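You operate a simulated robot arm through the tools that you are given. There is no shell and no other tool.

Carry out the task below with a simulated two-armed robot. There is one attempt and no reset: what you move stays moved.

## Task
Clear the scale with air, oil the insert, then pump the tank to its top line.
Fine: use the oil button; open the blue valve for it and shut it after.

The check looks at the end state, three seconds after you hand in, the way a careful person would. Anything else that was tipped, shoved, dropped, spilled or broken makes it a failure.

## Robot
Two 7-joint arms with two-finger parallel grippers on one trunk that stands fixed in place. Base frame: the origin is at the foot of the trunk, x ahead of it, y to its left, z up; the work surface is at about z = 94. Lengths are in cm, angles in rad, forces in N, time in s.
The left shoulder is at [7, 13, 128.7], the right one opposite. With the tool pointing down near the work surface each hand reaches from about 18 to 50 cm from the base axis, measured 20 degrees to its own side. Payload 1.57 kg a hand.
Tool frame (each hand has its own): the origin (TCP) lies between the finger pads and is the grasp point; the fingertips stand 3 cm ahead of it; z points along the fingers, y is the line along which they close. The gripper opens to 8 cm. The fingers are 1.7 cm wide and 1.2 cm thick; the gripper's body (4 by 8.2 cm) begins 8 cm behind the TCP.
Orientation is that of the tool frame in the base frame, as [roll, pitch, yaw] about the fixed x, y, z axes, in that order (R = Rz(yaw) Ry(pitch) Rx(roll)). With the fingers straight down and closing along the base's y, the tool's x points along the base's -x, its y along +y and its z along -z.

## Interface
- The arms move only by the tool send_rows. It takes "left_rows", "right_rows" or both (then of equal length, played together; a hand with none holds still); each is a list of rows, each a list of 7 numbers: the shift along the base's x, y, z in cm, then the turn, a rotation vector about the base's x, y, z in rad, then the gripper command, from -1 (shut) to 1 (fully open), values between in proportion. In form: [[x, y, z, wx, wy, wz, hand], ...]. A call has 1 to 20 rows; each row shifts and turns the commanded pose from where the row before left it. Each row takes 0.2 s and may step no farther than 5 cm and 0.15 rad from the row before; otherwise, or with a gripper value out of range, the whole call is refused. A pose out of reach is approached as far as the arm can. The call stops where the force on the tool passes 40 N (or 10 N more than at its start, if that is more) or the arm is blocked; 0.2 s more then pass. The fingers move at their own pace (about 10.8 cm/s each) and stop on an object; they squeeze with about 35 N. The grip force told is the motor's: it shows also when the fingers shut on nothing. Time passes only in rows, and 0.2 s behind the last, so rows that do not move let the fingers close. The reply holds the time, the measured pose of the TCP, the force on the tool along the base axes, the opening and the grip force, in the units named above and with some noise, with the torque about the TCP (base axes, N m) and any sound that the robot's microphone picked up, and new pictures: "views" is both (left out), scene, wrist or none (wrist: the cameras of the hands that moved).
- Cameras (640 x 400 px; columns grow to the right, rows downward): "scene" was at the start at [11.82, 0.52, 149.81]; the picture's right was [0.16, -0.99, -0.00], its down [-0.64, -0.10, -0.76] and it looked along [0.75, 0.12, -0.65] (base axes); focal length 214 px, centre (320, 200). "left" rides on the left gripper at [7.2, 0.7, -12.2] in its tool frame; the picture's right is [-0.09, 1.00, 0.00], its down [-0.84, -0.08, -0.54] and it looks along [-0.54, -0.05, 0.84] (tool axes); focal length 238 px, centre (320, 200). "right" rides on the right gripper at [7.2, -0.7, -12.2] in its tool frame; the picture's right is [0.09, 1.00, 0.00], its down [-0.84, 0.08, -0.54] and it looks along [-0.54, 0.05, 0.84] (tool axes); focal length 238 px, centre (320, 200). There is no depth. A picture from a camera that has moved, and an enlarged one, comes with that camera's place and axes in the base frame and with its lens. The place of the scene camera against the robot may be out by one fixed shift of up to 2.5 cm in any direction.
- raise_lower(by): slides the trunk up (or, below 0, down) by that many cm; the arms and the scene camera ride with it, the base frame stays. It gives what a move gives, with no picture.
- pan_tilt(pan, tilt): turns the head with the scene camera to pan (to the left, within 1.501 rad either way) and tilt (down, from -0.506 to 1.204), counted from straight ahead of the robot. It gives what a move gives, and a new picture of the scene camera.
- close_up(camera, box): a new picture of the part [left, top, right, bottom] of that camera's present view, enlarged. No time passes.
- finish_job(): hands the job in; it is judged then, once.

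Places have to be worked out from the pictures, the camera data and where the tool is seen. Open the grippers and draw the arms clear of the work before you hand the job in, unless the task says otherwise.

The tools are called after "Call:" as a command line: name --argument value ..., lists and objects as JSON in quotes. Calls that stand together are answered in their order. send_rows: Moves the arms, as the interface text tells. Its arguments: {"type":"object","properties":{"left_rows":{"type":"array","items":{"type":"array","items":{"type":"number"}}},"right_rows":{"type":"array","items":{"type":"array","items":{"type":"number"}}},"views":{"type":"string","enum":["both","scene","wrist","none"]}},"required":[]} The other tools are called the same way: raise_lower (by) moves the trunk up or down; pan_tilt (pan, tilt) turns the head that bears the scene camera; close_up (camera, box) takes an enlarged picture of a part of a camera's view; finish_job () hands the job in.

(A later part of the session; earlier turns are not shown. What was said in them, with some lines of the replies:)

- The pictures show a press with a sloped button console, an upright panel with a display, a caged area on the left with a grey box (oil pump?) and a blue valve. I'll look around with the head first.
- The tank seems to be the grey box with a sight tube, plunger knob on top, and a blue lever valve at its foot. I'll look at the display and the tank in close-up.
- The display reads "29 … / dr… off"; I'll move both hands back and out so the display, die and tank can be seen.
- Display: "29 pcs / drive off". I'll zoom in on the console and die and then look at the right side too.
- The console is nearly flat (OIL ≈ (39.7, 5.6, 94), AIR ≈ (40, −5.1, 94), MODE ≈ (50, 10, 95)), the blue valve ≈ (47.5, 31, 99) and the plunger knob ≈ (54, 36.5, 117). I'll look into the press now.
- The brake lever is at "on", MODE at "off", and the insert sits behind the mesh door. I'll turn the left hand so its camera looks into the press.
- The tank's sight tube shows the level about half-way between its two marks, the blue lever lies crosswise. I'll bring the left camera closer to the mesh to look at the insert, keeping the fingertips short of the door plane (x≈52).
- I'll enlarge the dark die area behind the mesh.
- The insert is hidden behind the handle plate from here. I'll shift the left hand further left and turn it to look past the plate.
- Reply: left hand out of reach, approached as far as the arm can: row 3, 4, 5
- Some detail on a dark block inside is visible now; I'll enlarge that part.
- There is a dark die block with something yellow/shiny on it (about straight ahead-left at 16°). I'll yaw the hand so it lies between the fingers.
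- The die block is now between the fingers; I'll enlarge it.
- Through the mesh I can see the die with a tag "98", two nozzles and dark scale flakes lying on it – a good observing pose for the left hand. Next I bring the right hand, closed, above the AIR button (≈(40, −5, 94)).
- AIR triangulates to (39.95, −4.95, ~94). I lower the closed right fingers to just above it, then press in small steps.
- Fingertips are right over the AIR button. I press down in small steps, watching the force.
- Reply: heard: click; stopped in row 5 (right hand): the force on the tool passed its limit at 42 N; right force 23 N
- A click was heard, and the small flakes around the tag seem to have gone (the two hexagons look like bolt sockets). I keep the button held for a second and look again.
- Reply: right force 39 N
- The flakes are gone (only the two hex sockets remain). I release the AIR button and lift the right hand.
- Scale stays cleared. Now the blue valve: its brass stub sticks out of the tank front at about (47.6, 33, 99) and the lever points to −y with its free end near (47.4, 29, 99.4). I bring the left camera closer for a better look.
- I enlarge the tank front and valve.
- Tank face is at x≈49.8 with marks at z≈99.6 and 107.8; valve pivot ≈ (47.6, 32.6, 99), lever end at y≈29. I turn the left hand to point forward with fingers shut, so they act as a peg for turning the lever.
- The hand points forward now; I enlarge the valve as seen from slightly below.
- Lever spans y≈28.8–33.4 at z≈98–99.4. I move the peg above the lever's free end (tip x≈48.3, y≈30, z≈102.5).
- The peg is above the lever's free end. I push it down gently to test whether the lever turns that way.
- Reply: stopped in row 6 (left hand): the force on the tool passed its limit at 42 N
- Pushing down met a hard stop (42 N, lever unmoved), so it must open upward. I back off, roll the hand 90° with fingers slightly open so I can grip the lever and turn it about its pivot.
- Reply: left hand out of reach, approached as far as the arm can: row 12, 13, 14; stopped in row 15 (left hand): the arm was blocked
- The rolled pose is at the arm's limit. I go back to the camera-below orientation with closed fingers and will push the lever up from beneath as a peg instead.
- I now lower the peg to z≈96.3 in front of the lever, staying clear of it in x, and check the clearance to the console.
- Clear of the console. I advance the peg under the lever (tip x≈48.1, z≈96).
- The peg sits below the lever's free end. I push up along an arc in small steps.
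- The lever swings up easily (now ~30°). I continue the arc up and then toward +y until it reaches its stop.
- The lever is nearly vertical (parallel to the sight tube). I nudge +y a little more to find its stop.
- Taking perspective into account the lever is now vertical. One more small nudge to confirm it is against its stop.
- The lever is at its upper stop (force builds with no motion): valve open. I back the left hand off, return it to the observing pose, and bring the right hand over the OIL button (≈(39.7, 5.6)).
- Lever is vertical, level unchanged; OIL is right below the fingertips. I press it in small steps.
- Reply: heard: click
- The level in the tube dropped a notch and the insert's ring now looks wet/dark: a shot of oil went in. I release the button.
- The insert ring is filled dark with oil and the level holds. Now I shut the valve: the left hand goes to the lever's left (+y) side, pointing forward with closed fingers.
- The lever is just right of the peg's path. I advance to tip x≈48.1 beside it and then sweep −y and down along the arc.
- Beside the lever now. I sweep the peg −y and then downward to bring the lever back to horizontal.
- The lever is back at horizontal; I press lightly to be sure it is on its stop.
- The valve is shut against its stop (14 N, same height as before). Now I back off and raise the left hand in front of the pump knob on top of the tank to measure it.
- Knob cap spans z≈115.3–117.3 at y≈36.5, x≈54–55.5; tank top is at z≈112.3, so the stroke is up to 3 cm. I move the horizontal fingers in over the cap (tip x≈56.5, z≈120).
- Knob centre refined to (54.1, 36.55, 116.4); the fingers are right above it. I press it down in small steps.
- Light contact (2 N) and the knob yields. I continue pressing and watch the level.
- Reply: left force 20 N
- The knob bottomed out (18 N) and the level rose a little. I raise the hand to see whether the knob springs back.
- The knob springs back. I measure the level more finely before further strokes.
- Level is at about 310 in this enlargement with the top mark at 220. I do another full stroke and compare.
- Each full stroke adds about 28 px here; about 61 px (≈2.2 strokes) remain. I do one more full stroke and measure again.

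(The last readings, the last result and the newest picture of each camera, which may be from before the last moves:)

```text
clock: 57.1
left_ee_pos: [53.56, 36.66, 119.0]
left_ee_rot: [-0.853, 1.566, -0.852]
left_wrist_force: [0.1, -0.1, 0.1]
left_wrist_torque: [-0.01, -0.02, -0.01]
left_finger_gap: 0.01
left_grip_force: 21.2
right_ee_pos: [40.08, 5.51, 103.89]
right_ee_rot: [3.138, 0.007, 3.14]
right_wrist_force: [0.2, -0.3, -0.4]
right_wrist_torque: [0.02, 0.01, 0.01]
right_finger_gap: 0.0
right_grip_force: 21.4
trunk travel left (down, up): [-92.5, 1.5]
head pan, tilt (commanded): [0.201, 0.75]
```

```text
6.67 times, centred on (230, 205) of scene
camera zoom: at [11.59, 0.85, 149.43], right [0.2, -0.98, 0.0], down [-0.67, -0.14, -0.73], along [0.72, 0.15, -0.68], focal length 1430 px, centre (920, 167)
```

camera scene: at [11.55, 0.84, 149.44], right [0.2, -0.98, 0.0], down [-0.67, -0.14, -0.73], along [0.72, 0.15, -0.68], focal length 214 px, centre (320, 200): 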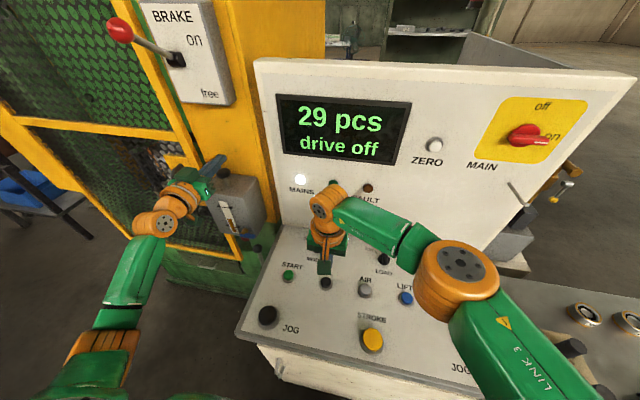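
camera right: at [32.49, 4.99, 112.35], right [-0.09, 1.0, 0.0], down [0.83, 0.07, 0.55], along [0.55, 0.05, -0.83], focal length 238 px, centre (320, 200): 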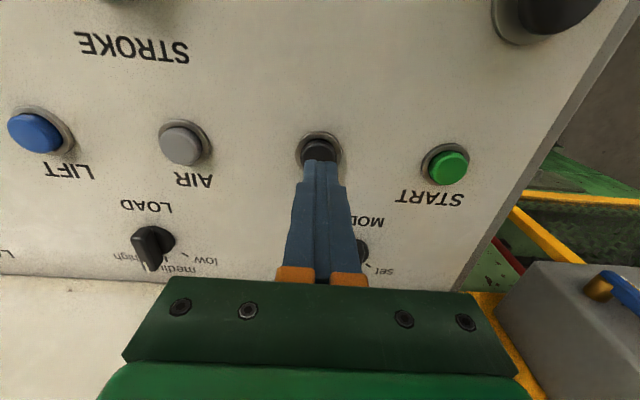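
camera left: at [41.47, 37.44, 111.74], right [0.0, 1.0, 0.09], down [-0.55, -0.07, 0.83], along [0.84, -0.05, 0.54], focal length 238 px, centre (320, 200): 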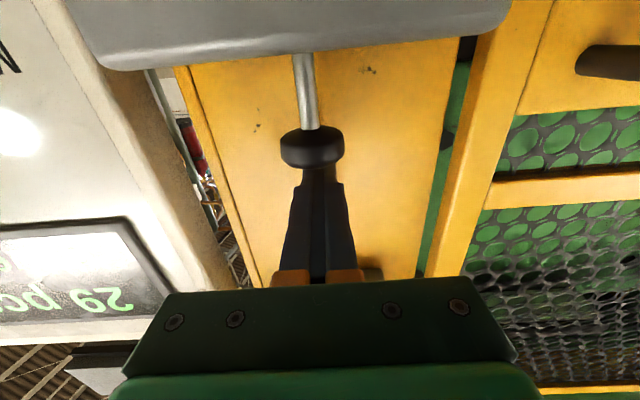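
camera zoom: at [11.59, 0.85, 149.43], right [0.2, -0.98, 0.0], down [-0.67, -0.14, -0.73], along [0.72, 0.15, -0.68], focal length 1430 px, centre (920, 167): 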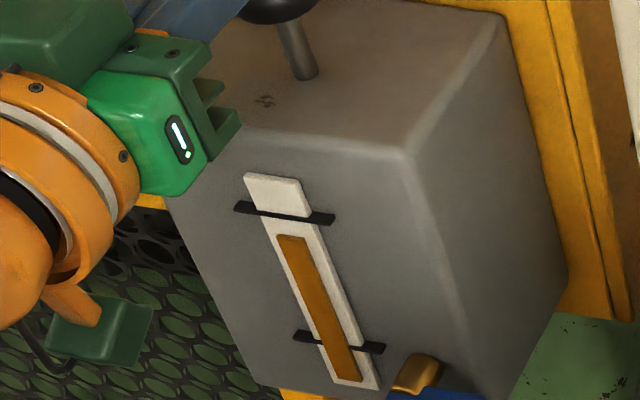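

The level is now at ~253 vs the line at ~221, i.e. about one more stroke. I do that stroke and then check it head-on.

Call:
send_rows --left_rows '[[0, 0, -0.8, 0, 0, 0, -1], [0, 0, -0.8, 0, 0, 0, -1], [0, 0, -0.7, 0, 0, 0, -1], [0, 0, -0.6, 0, 0, 0, -1], [0, 0, -0.6, 0, 0, 0, -1], [0, 0, 0, 0, 0, 0, -1], [0, 0, 1, 0, 0, 0, -1], [0, 0, 1.5, 0, 0, 0, -1], [0, 0, 1.0, 0, 0, 0, -1], [0, 0, 0, 0, 0, 0, -1]]' --views "none"

Call:
close_up --camera "scene" --box '[210, 185, 250, 225]'

Call:
close_up --camera "scene" --box '[215, 190, 240, 215]'

```text
clock: 59.3
left_ee_pos: [53.73, 36.55, 118.89]
left_ee_rot: [-0.887, 1.566, -0.889]
left_wrist_force: [-0.9, 0.8, 0.4]
left_wrist_torque: [-0.02, -0.01, -0.02]
left_finger_gap: 0.01
left_grip_force: 21.6
right_ee_pos: [39.89, 5.54, 103.78]
right_ee_rot: [3.138, 0.009, 3.14]
right_wrist_force: [0.7, 0.5, 0.0]
right_wrist_torque: [0.01, -0.03, 0.04]
right_finger_gap: 0.0
right_grip_force: 21.2
trunk travel left (down, up): [-92.5, 1.5]
head pan, tilt (commanded): [0.201, 0.75]
```

```text
10.00 times, centred on (230, 205) of scene
camera zoom: at [11.6, 0.85, 149.43], right [0.2, -0.98, 0.0], down [-0.67, -0.14, -0.73], along [0.72, 0.15, -0.68], focal length 2145 px, centre (1220, 150)
```

zoom: 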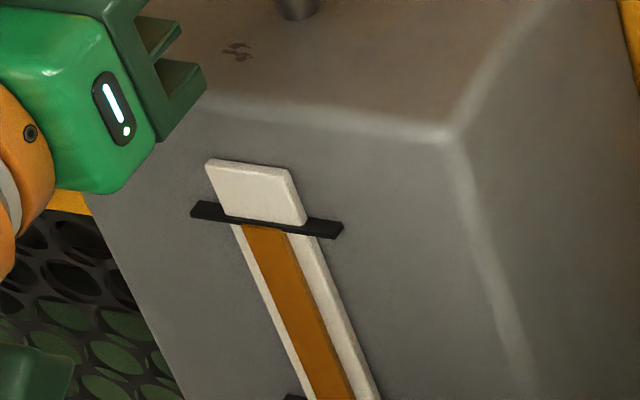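

```text
16.00 times, centred on (228, 202) of scene
camera zoom: at [11.6, 0.85, 149.43], right [0.2, -0.98, 0.0], down [-0.67, -0.14, -0.73], along [0.72, 0.15, -0.68], focal length 3432 px, centre (1800, 160)
```

zoom: 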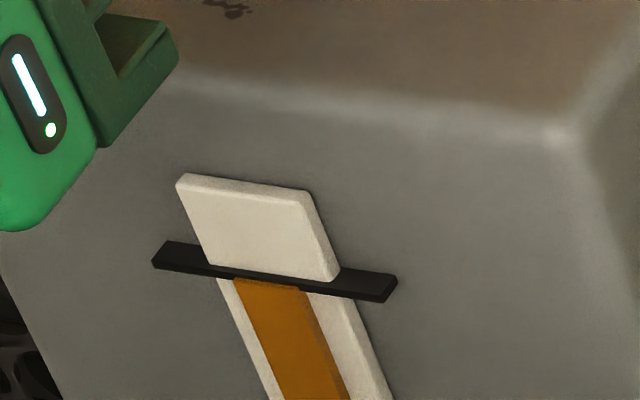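

The amber column now meets the line, but the line's bar hides its top edge from above. I back the left hand away and look at the gauge head-on.

Call:
send_rows --left_rows '[[0, 0, 1.2, 0, 0, 0, -1], [-4, 0, 0, 0, 0, 0, -1], [-4, 0, 0, 0, 0, 0, -1], [-4, 0, 0, 0, 0, 0, -1], [-3, 0, 0, 0, 0, 0, -1], [0, 0, -3, 0, 0.145, 0, 0], [0, 0, -3, 0, 0.145, 0, 1], [0, 0, -3, 0, 0.145, 0, 1], [0, 0, -3, 0, 0.145, 0, 1], [0, 0, 0, 0, 0, 0, 1]]' --views "both"

Call:
close_up --camera "left" --box '[280, 150, 360, 250]'

```text
clock: 61.5
left_ee_pos: [38.75, 36.6, 108.16]
left_ee_rot: [-3.135, 0.993, -3.134]
left_wrist_force: [-1.1, 0.6, -0.6]
left_wrist_torque: [-0.05, 0.03, -0.03]
left_finger_gap: 8.04
left_grip_force: 0.2
right_ee_pos: [39.83, 5.52, 103.72]
right_ee_rot: [3.14, 0.009, 3.139]
right_wrist_force: [-0.3, -0.5, 0.0]
right_wrist_torque: [0.02, 0.04, -0.04]
right_finger_gap: 0.0
right_grip_force: 21.1
trunk travel left (down, up): [-92.5, 1.5]
head pan, tilt (commanded): [0.201, 0.75]
camera scene: at [11.61, 0.86, 149.43], right [0.2, -0.98, 0.0], down [-0.67, -0.14, -0.73], along [0.72, 0.15, -0.68], focal length 214 px, centre (320, 200)
camera left: at [24.56, 37.42, 108.75], right [0.05, 1.0, 0.07], down [0.0, -0.07, 1.0], along [1.0, -0.05, -0.01], focal length 238 px, centre (320, 200)
```

scene: 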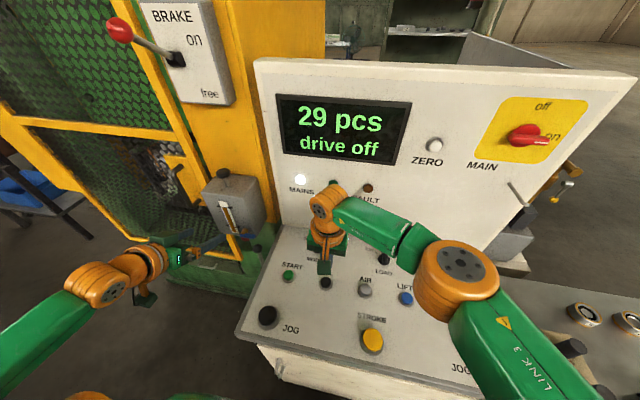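
left: 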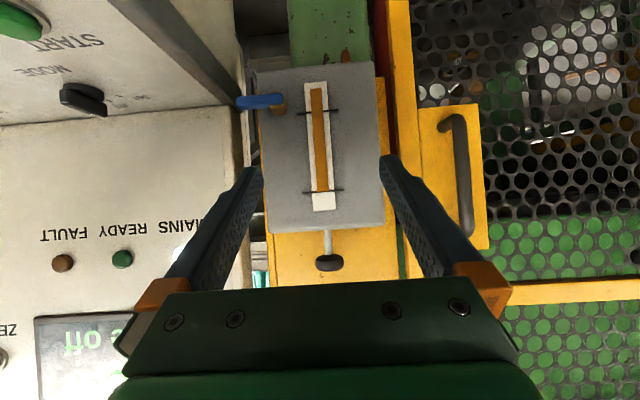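

```text
4.00 times, centred on (320, 200) of left
camera zoom: at [24.56, 37.42, 108.75], right [0.05, 1.0, 0.07], down [0.0, -0.07, 1.0], along [1.0, -0.05, -0.01], focal length 953 px, centre (320, 200)
```

zoom: 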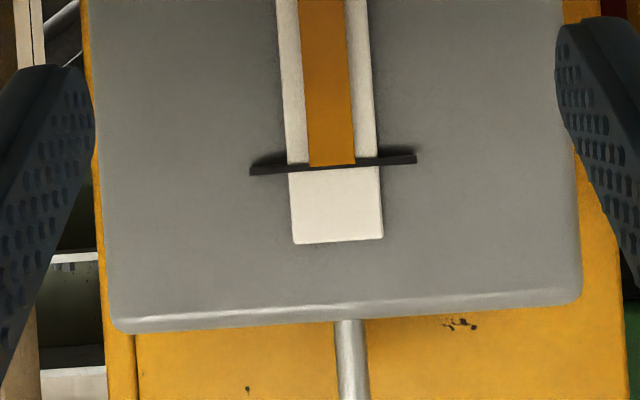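

Head-on, the column covers most of the line's bar. I enlarge further.

Call:
close_up --camera "left" --box '[300, 180, 345, 205]'

Call:
close_up --camera "left" --box '[230, 70, 390, 220]'

```text
14.22 times, centred on (322, 192) of left
camera zoom: at [24.56, 37.42, 108.75], right [0.05, 1.0, 0.07], down [0.0, -0.07, 1.0], along [1.0, -0.05, -0.01], focal length 3390 px, centre (284, 307)
```

zoom: 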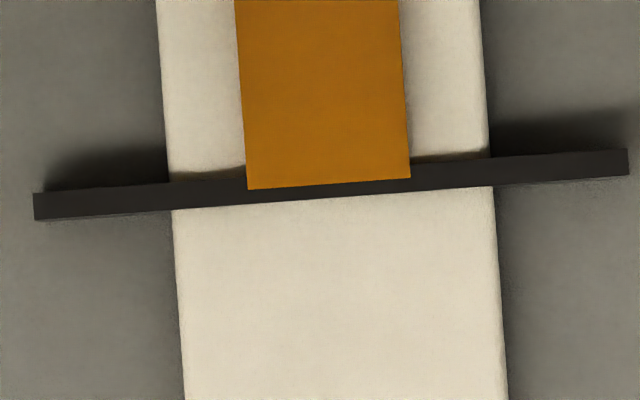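

```text
2.67 times, centred on (310, 145) of left
camera zoom: at [24.56, 37.42, 108.75], right [0.05, 1.0, 0.07], down [0.0, -0.07, 1.0], along [1.0, -0.05, -0.01], focal length 636 px, centre (347, 347)
```

zoom: 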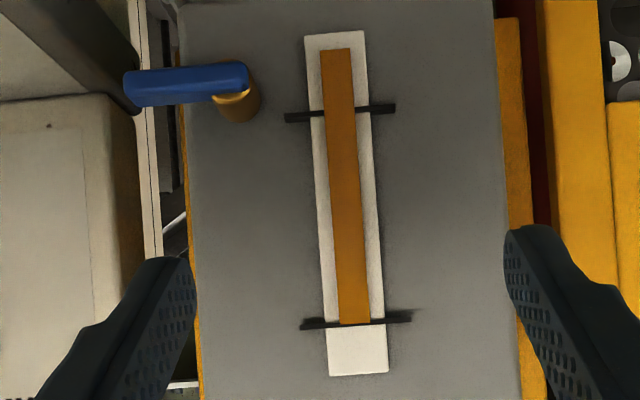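

The oil level sits exactly on the top line and the valve lever is horizontal. I return the left hand to the observing pose to recheck the insert, and retract the right hand upward, opened.

Call:
send_rows --left_rows '[[-1, 3.36, 2.5, 0, 0.109, 0, 1], [-0.5, 3.36, 2.5, 0, 0.109, 0, 1], [-0.5, 3.36, 2.5, 0, 0.109, 0, 1], [-0.4, 3.36, 2.5, 0, 0.109, 0, 1], [-0.4, 3.36, 2.5, 0, 0.109, 0, 1], [0, 0, 0, 0, 0, 0.15, 1], [0, 0, 0, 0, 0, 0.15, 1], [0, 0, 0, 0, 0, 0, 1]]' --right_rows '[[0, 0, 4, 0, 0, 0, -1], [-1, -0.5, 4, 0, 0, 0, -1], [-1, -0.5, 4, 0, 0, 0, -1], [-1, -0.5, 4, 0, 0, 0, -1], [-1, -0.5, 4, 0, 0, 0, 0], [-1, -0.5, 4, 0, 0, 0, 1], [-1, -0.5, 4, 0, 0, 0, 1], [-1, -0.3, 0, 0, 0, 0, 1]]' --views "both"

Call:
close_up --camera "left" --box '[310, 120, 400, 180]'

Call:
close_up --camera "left" --box '[315, 145, 375, 185]'

```text
clock: 63.3
left_ee_pos: [35.91, 53.39, 120.78]
left_ee_rot: [-3.14, 0.45, -2.835]
left_wrist_force: [0.4, 0.1, 0.3]
left_wrist_torque: [0.0, 0.03, 0.02]
left_finger_gap: 7.99
left_grip_force: 0.0
right_ee_pos: [32.78, 2.17, 131.86]
right_ee_rot: [3.135, 0.008, 3.14]
right_wrist_force: [-0.1, 1.1, -0.1]
right_wrist_torque: [0.03, 0.01, -0.03]
right_finger_gap: 8.0
right_grip_force: 0.0
trunk travel left (down, up): [-92.5, 1.5]
head pan, tilt (commanded): [0.201, 0.75]
camera scene: at [11.57, 0.79, 149.44], right [0.2, -0.98, 0.0], down [-0.67, -0.14, -0.73], along [0.72, 0.15, -0.68], focal length 214 px, centre (320, 200)
camera right: at [25.49, 1.65, 144.05], right [-0.09, 1.0, 0.0], down [0.83, 0.07, 0.55], along [0.55, 0.05, -0.84], focal length 238 px, centre (320, 200)
camera left: at [24.45, 50.68, 128.49], right [-0.22, 0.97, 0.04], down [0.52, 0.08, 0.85], along [0.83, 0.21, -0.52], focal length 238 px, centre (320, 200)
```

scene: 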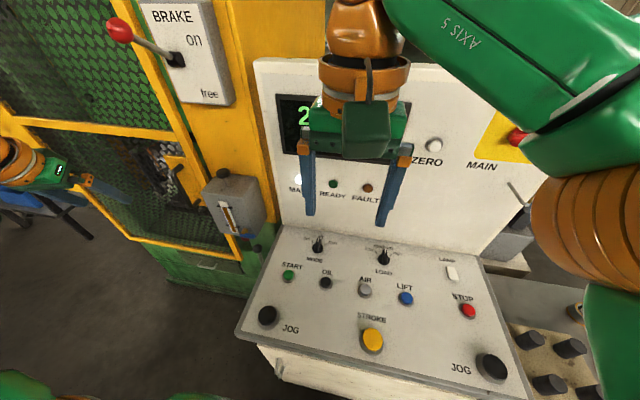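
right: 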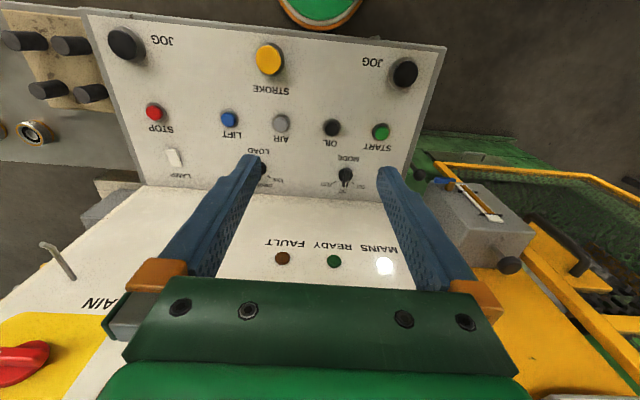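
left: 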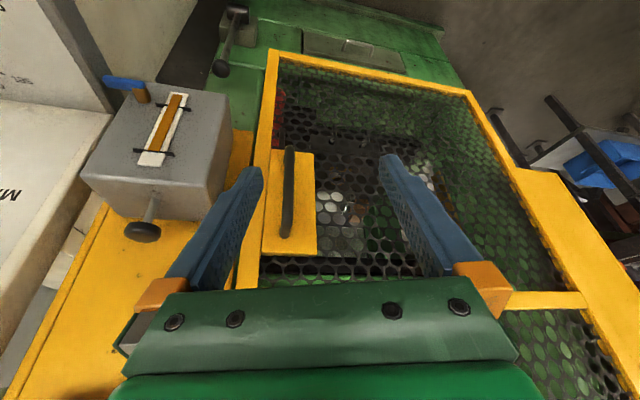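

```text
6.67 times, centred on (355, 150) of left
camera zoom: at [24.45, 50.68, 128.49], right [-0.22, 0.97, 0.04], down [0.52, 0.08, 0.85], along [0.83, 0.21, -0.52], focal length 1589 px, centre (87, 533)
```

zoom: 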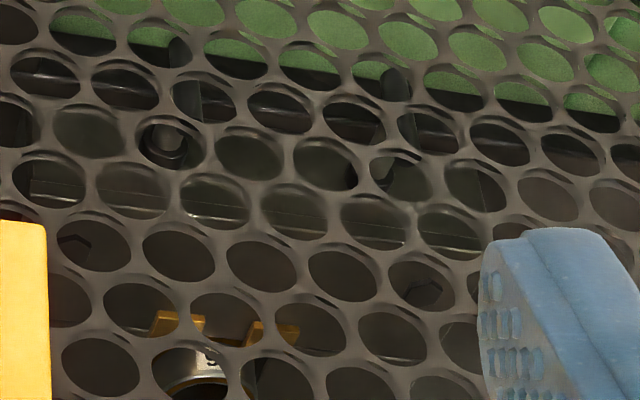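

```text
10.00 times, centred on (345, 165) of left
camera zoom: at [24.45, 50.68, 128.49], right [-0.22, 0.97, 0.04], down [0.52, 0.08, 0.85], along [0.83, 0.21, -0.52], focal length 2384 px, centre (70, 550)
```

zoom: 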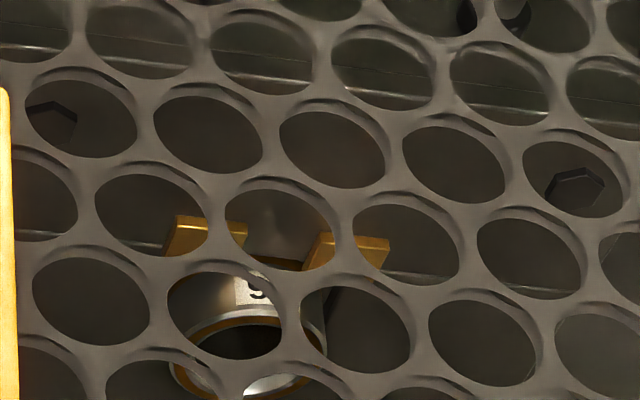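

The insert ring is oily and no loose flakes are visible. For a before/after comparison I yaw back to the earlier viewing angle I used before blowing.

Call:
send_rows --left_rows '[[-0.4, 0, 0, 0, 0, -0.15, 1], [-0.4, 0, 0, 0, 0, -0.15, 1], [-0.3, 0, 0, 0, 0, -0.15, 1], [0, 0, 0, 0, 0, 0, 1]]' --views "wrist"

Call:
close_up --camera "left" --box '[360, 80, 480, 160]'

Call:
close_up --camera "left" --box '[380, 110, 470, 170]'

```text
clock: 64.3
left_ee_pos: [34.81, 53.11, 120.46]
left_ee_rot: [-3.14, 0.45, 2.995]
left_wrist_force: [-0.6, -0.7, -0.6]
left_wrist_torque: [0.0, -0.01, 0.0]
left_finger_gap: 7.99
left_grip_force: 0.1
left hand out of reach, approached as far as the arm can: row 3
right_ee_pos: [32.88, 2.29, 131.8]
right_ee_rot: [3.139, 0.007, -3.141]
right_wrist_force: [0.1, 0.0, -1.3]
right_wrist_torque: [-0.01, 0.02, -0.01]
right_finger_gap: 8.01
right_grip_force: 0.0
trunk travel left (down, up): [-92.5, 1.5]
head pan, tilt (commanded): [0.201, 0.75]
camera left: at [23.29, 55.66, 128.27], right [0.23, 0.97, 0.04], down [0.5, -0.15, 0.85], along [0.83, -0.18, -0.52], focal length 238 px, centre (320, 200)
```

left: 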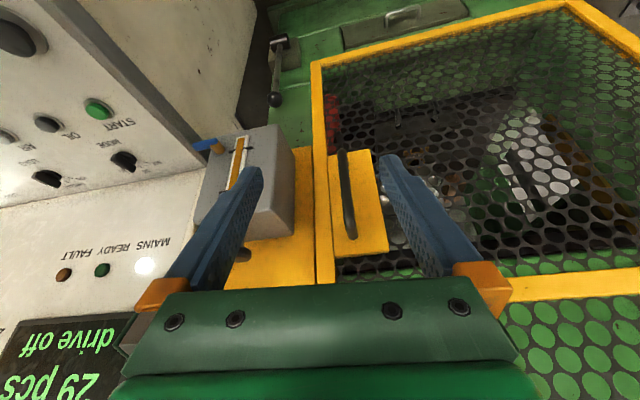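

```text
5.00 times, centred on (420, 120) of left
camera zoom: at [23.29, 55.66, 128.27], right [0.23, 0.97, 0.04], down [0.5, -0.15, 0.85], along [0.83, -0.18, -0.52], focal length 1192 px, centre (-180, 600)
```

zoom: 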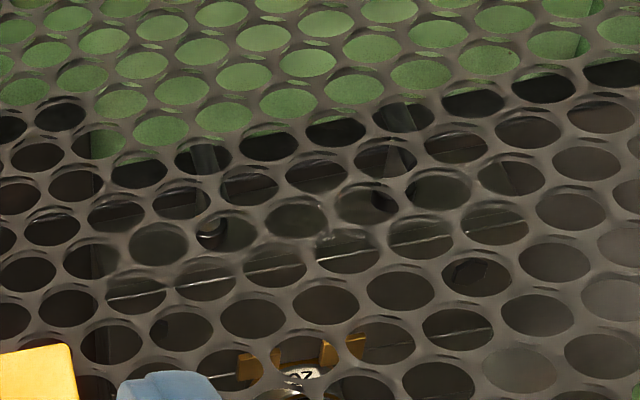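

```text
6.67 times, centred on (425, 140) of left
camera zoom: at [23.29, 55.66, 128.27], right [0.23, 0.97, 0.04], down [0.5, -0.15, 0.85], along [0.83, -0.18, -0.52], focal length 1589 px, centre (-380, 600)
```

zoom: 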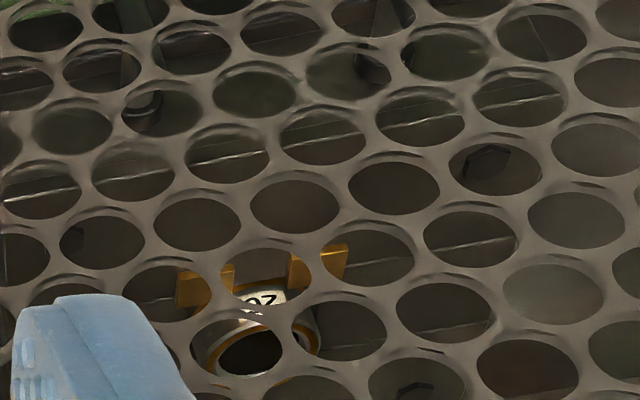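

Only the hex bolts remain on the die, insert oiled, so the press side is done. I take the left hand back to its start pose, open, clear of everything.

Call:
send_rows --left_rows '[[-0.2, -3.8, 1.9, 0, 0, 0.147, 1], [-0.2, -3.8, 1.9, 0, 0.09, 0, 1], [-0.2, -3.8, 1.9, 0, 0.09, 0, 1], [-0.2, -3.8, 1.9, 0, 0.09, 0, 1], [-0.2, -3.8, 1.9, 0, 0.09, 0, 1], [-0.2, -3.7, 1.9, 0, 0.09, 0, 1], [0, 0, 0, 0, 0, 0, 1]]' --views "both"

Call:
close_up --camera "left" --box '[300, 110, 460, 270]'

Call:
close_up --camera "right" --box '[100, 20, 460, 280]'

```text
clock: 65.9
left_ee_pos: [33.52, 30.68, 132.08]
left_ee_rot: [-3.141, -0.002, -3.14]
left_wrist_force: [0.6, 0.1, 0.1]
left_wrist_torque: [-0.03, -0.02, 0.0]
left_finger_gap: 8.01
left_grip_force: 0.0
right_ee_pos: [32.92, 2.44, 131.76]
right_ee_rot: [3.138, 0.009, 3.141]
right_wrist_force: [0.4, 0.0, -0.6]
right_wrist_torque: [0.0, 0.0, -0.01]
right_finger_gap: 8.02
right_grip_force: 0.0
trunk travel left (down, up): [-92.5, 1.5]
head pan, tilt (commanded): [0.201, 0.75]
camera scene: at [11.62, 0.88, 149.43], right [0.2, -0.98, 0.0], down [-0.67, -0.14, -0.73], along [0.72, 0.15, -0.68], focal length 214 px, centre (320, 200)
camera left: at [26.45, 31.4, 144.14], right [0.09, 1.0, 0.0], down [0.84, -0.08, 0.54], along [0.54, -0.05, -0.84], focal length 238 px, centre (320, 200)
```

scene: 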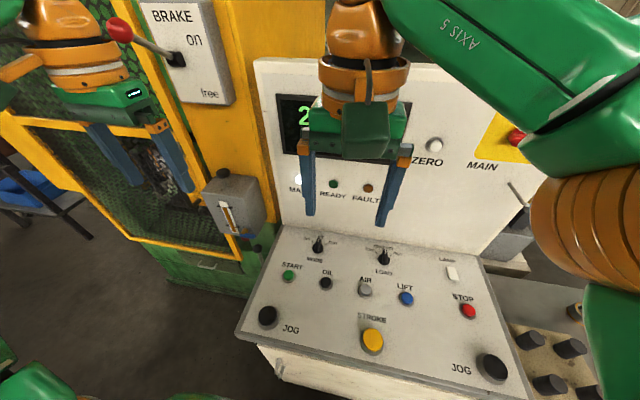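
left: 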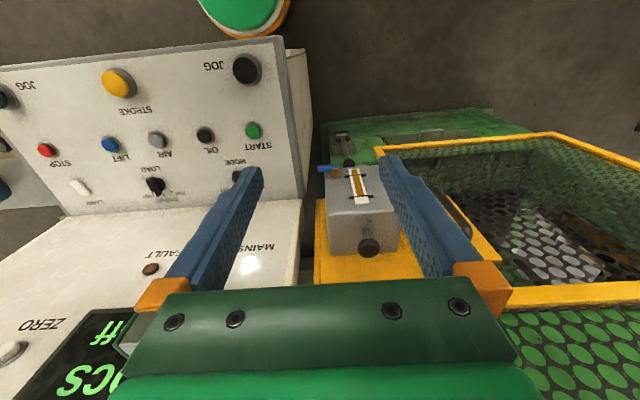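

```text
2.50 times, centred on (380, 190) of left
camera zoom: at [26.45, 31.4, 144.14], right [0.09, 1.0, 0.0], down [0.84, -0.08, 0.54], along [0.54, -0.05, -0.84], focal length 596 px, centre (170, 225)
```

zoom: 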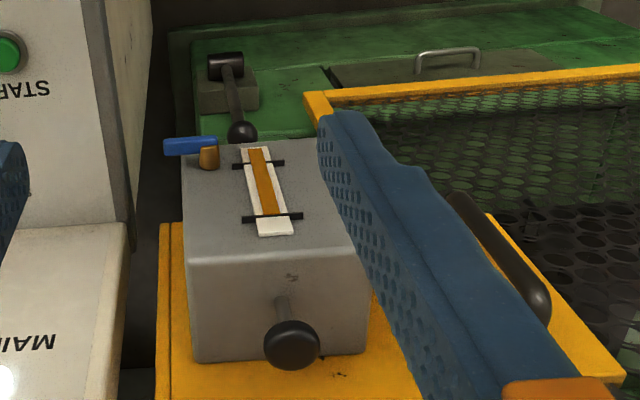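

```text
1.54 times, centred on (280, 150) of right
camera zoom: at [25.56, 1.75, 143.99], right [-0.09, 1.0, 0.0], down [0.83, 0.07, 0.55], along [0.55, 0.05, -0.84], focal length 367 px, centre (382, 277)
```

zoom: 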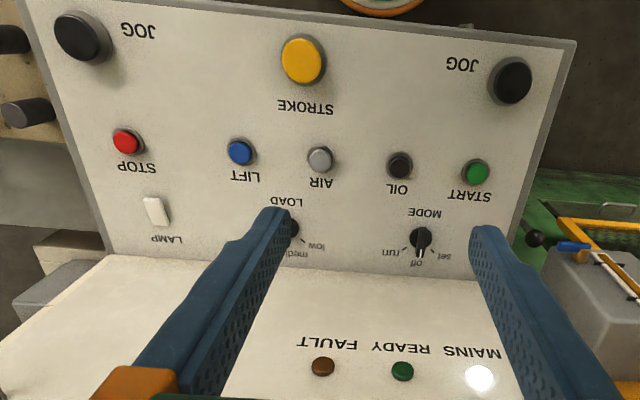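

Everything checks out. The valve lever is shut as it was at the start, the oil column is on the top line, and the insert is oiled with the scale gone. MODE, LOAD and the other controls are unchanged, and both hands are open and clear, so I hand the job in.

Call:
finish_job

```text
The job is handed in.
```

The job is done and handed in; I don't have the check's result.

- **Scale:** I held AIR for about a second. The loose flakes around the insert went, and only the die's hex bolts are left. I could only look through the mesh door, and its handle plate hid the far edge of the die.
- **Oil:** I opened the blue valve, pressed OIL once, and the insert's ring filled dark with oil. I then shut the valve, and its lever is back against the stop where it started.
- **Tank:** Four full strokes of the plunger brought the level to the middle of the top line, checked head-on.

The AIR and OIL buttons worked with MODE at "off", so I touched no other controls. Before I found which way the blue valve opens, I pushed its lever down against its stop until the 40 N limit cut in. It did not move and turned freely afterwards.

Both grippers are open and the arms are back near their start poses.
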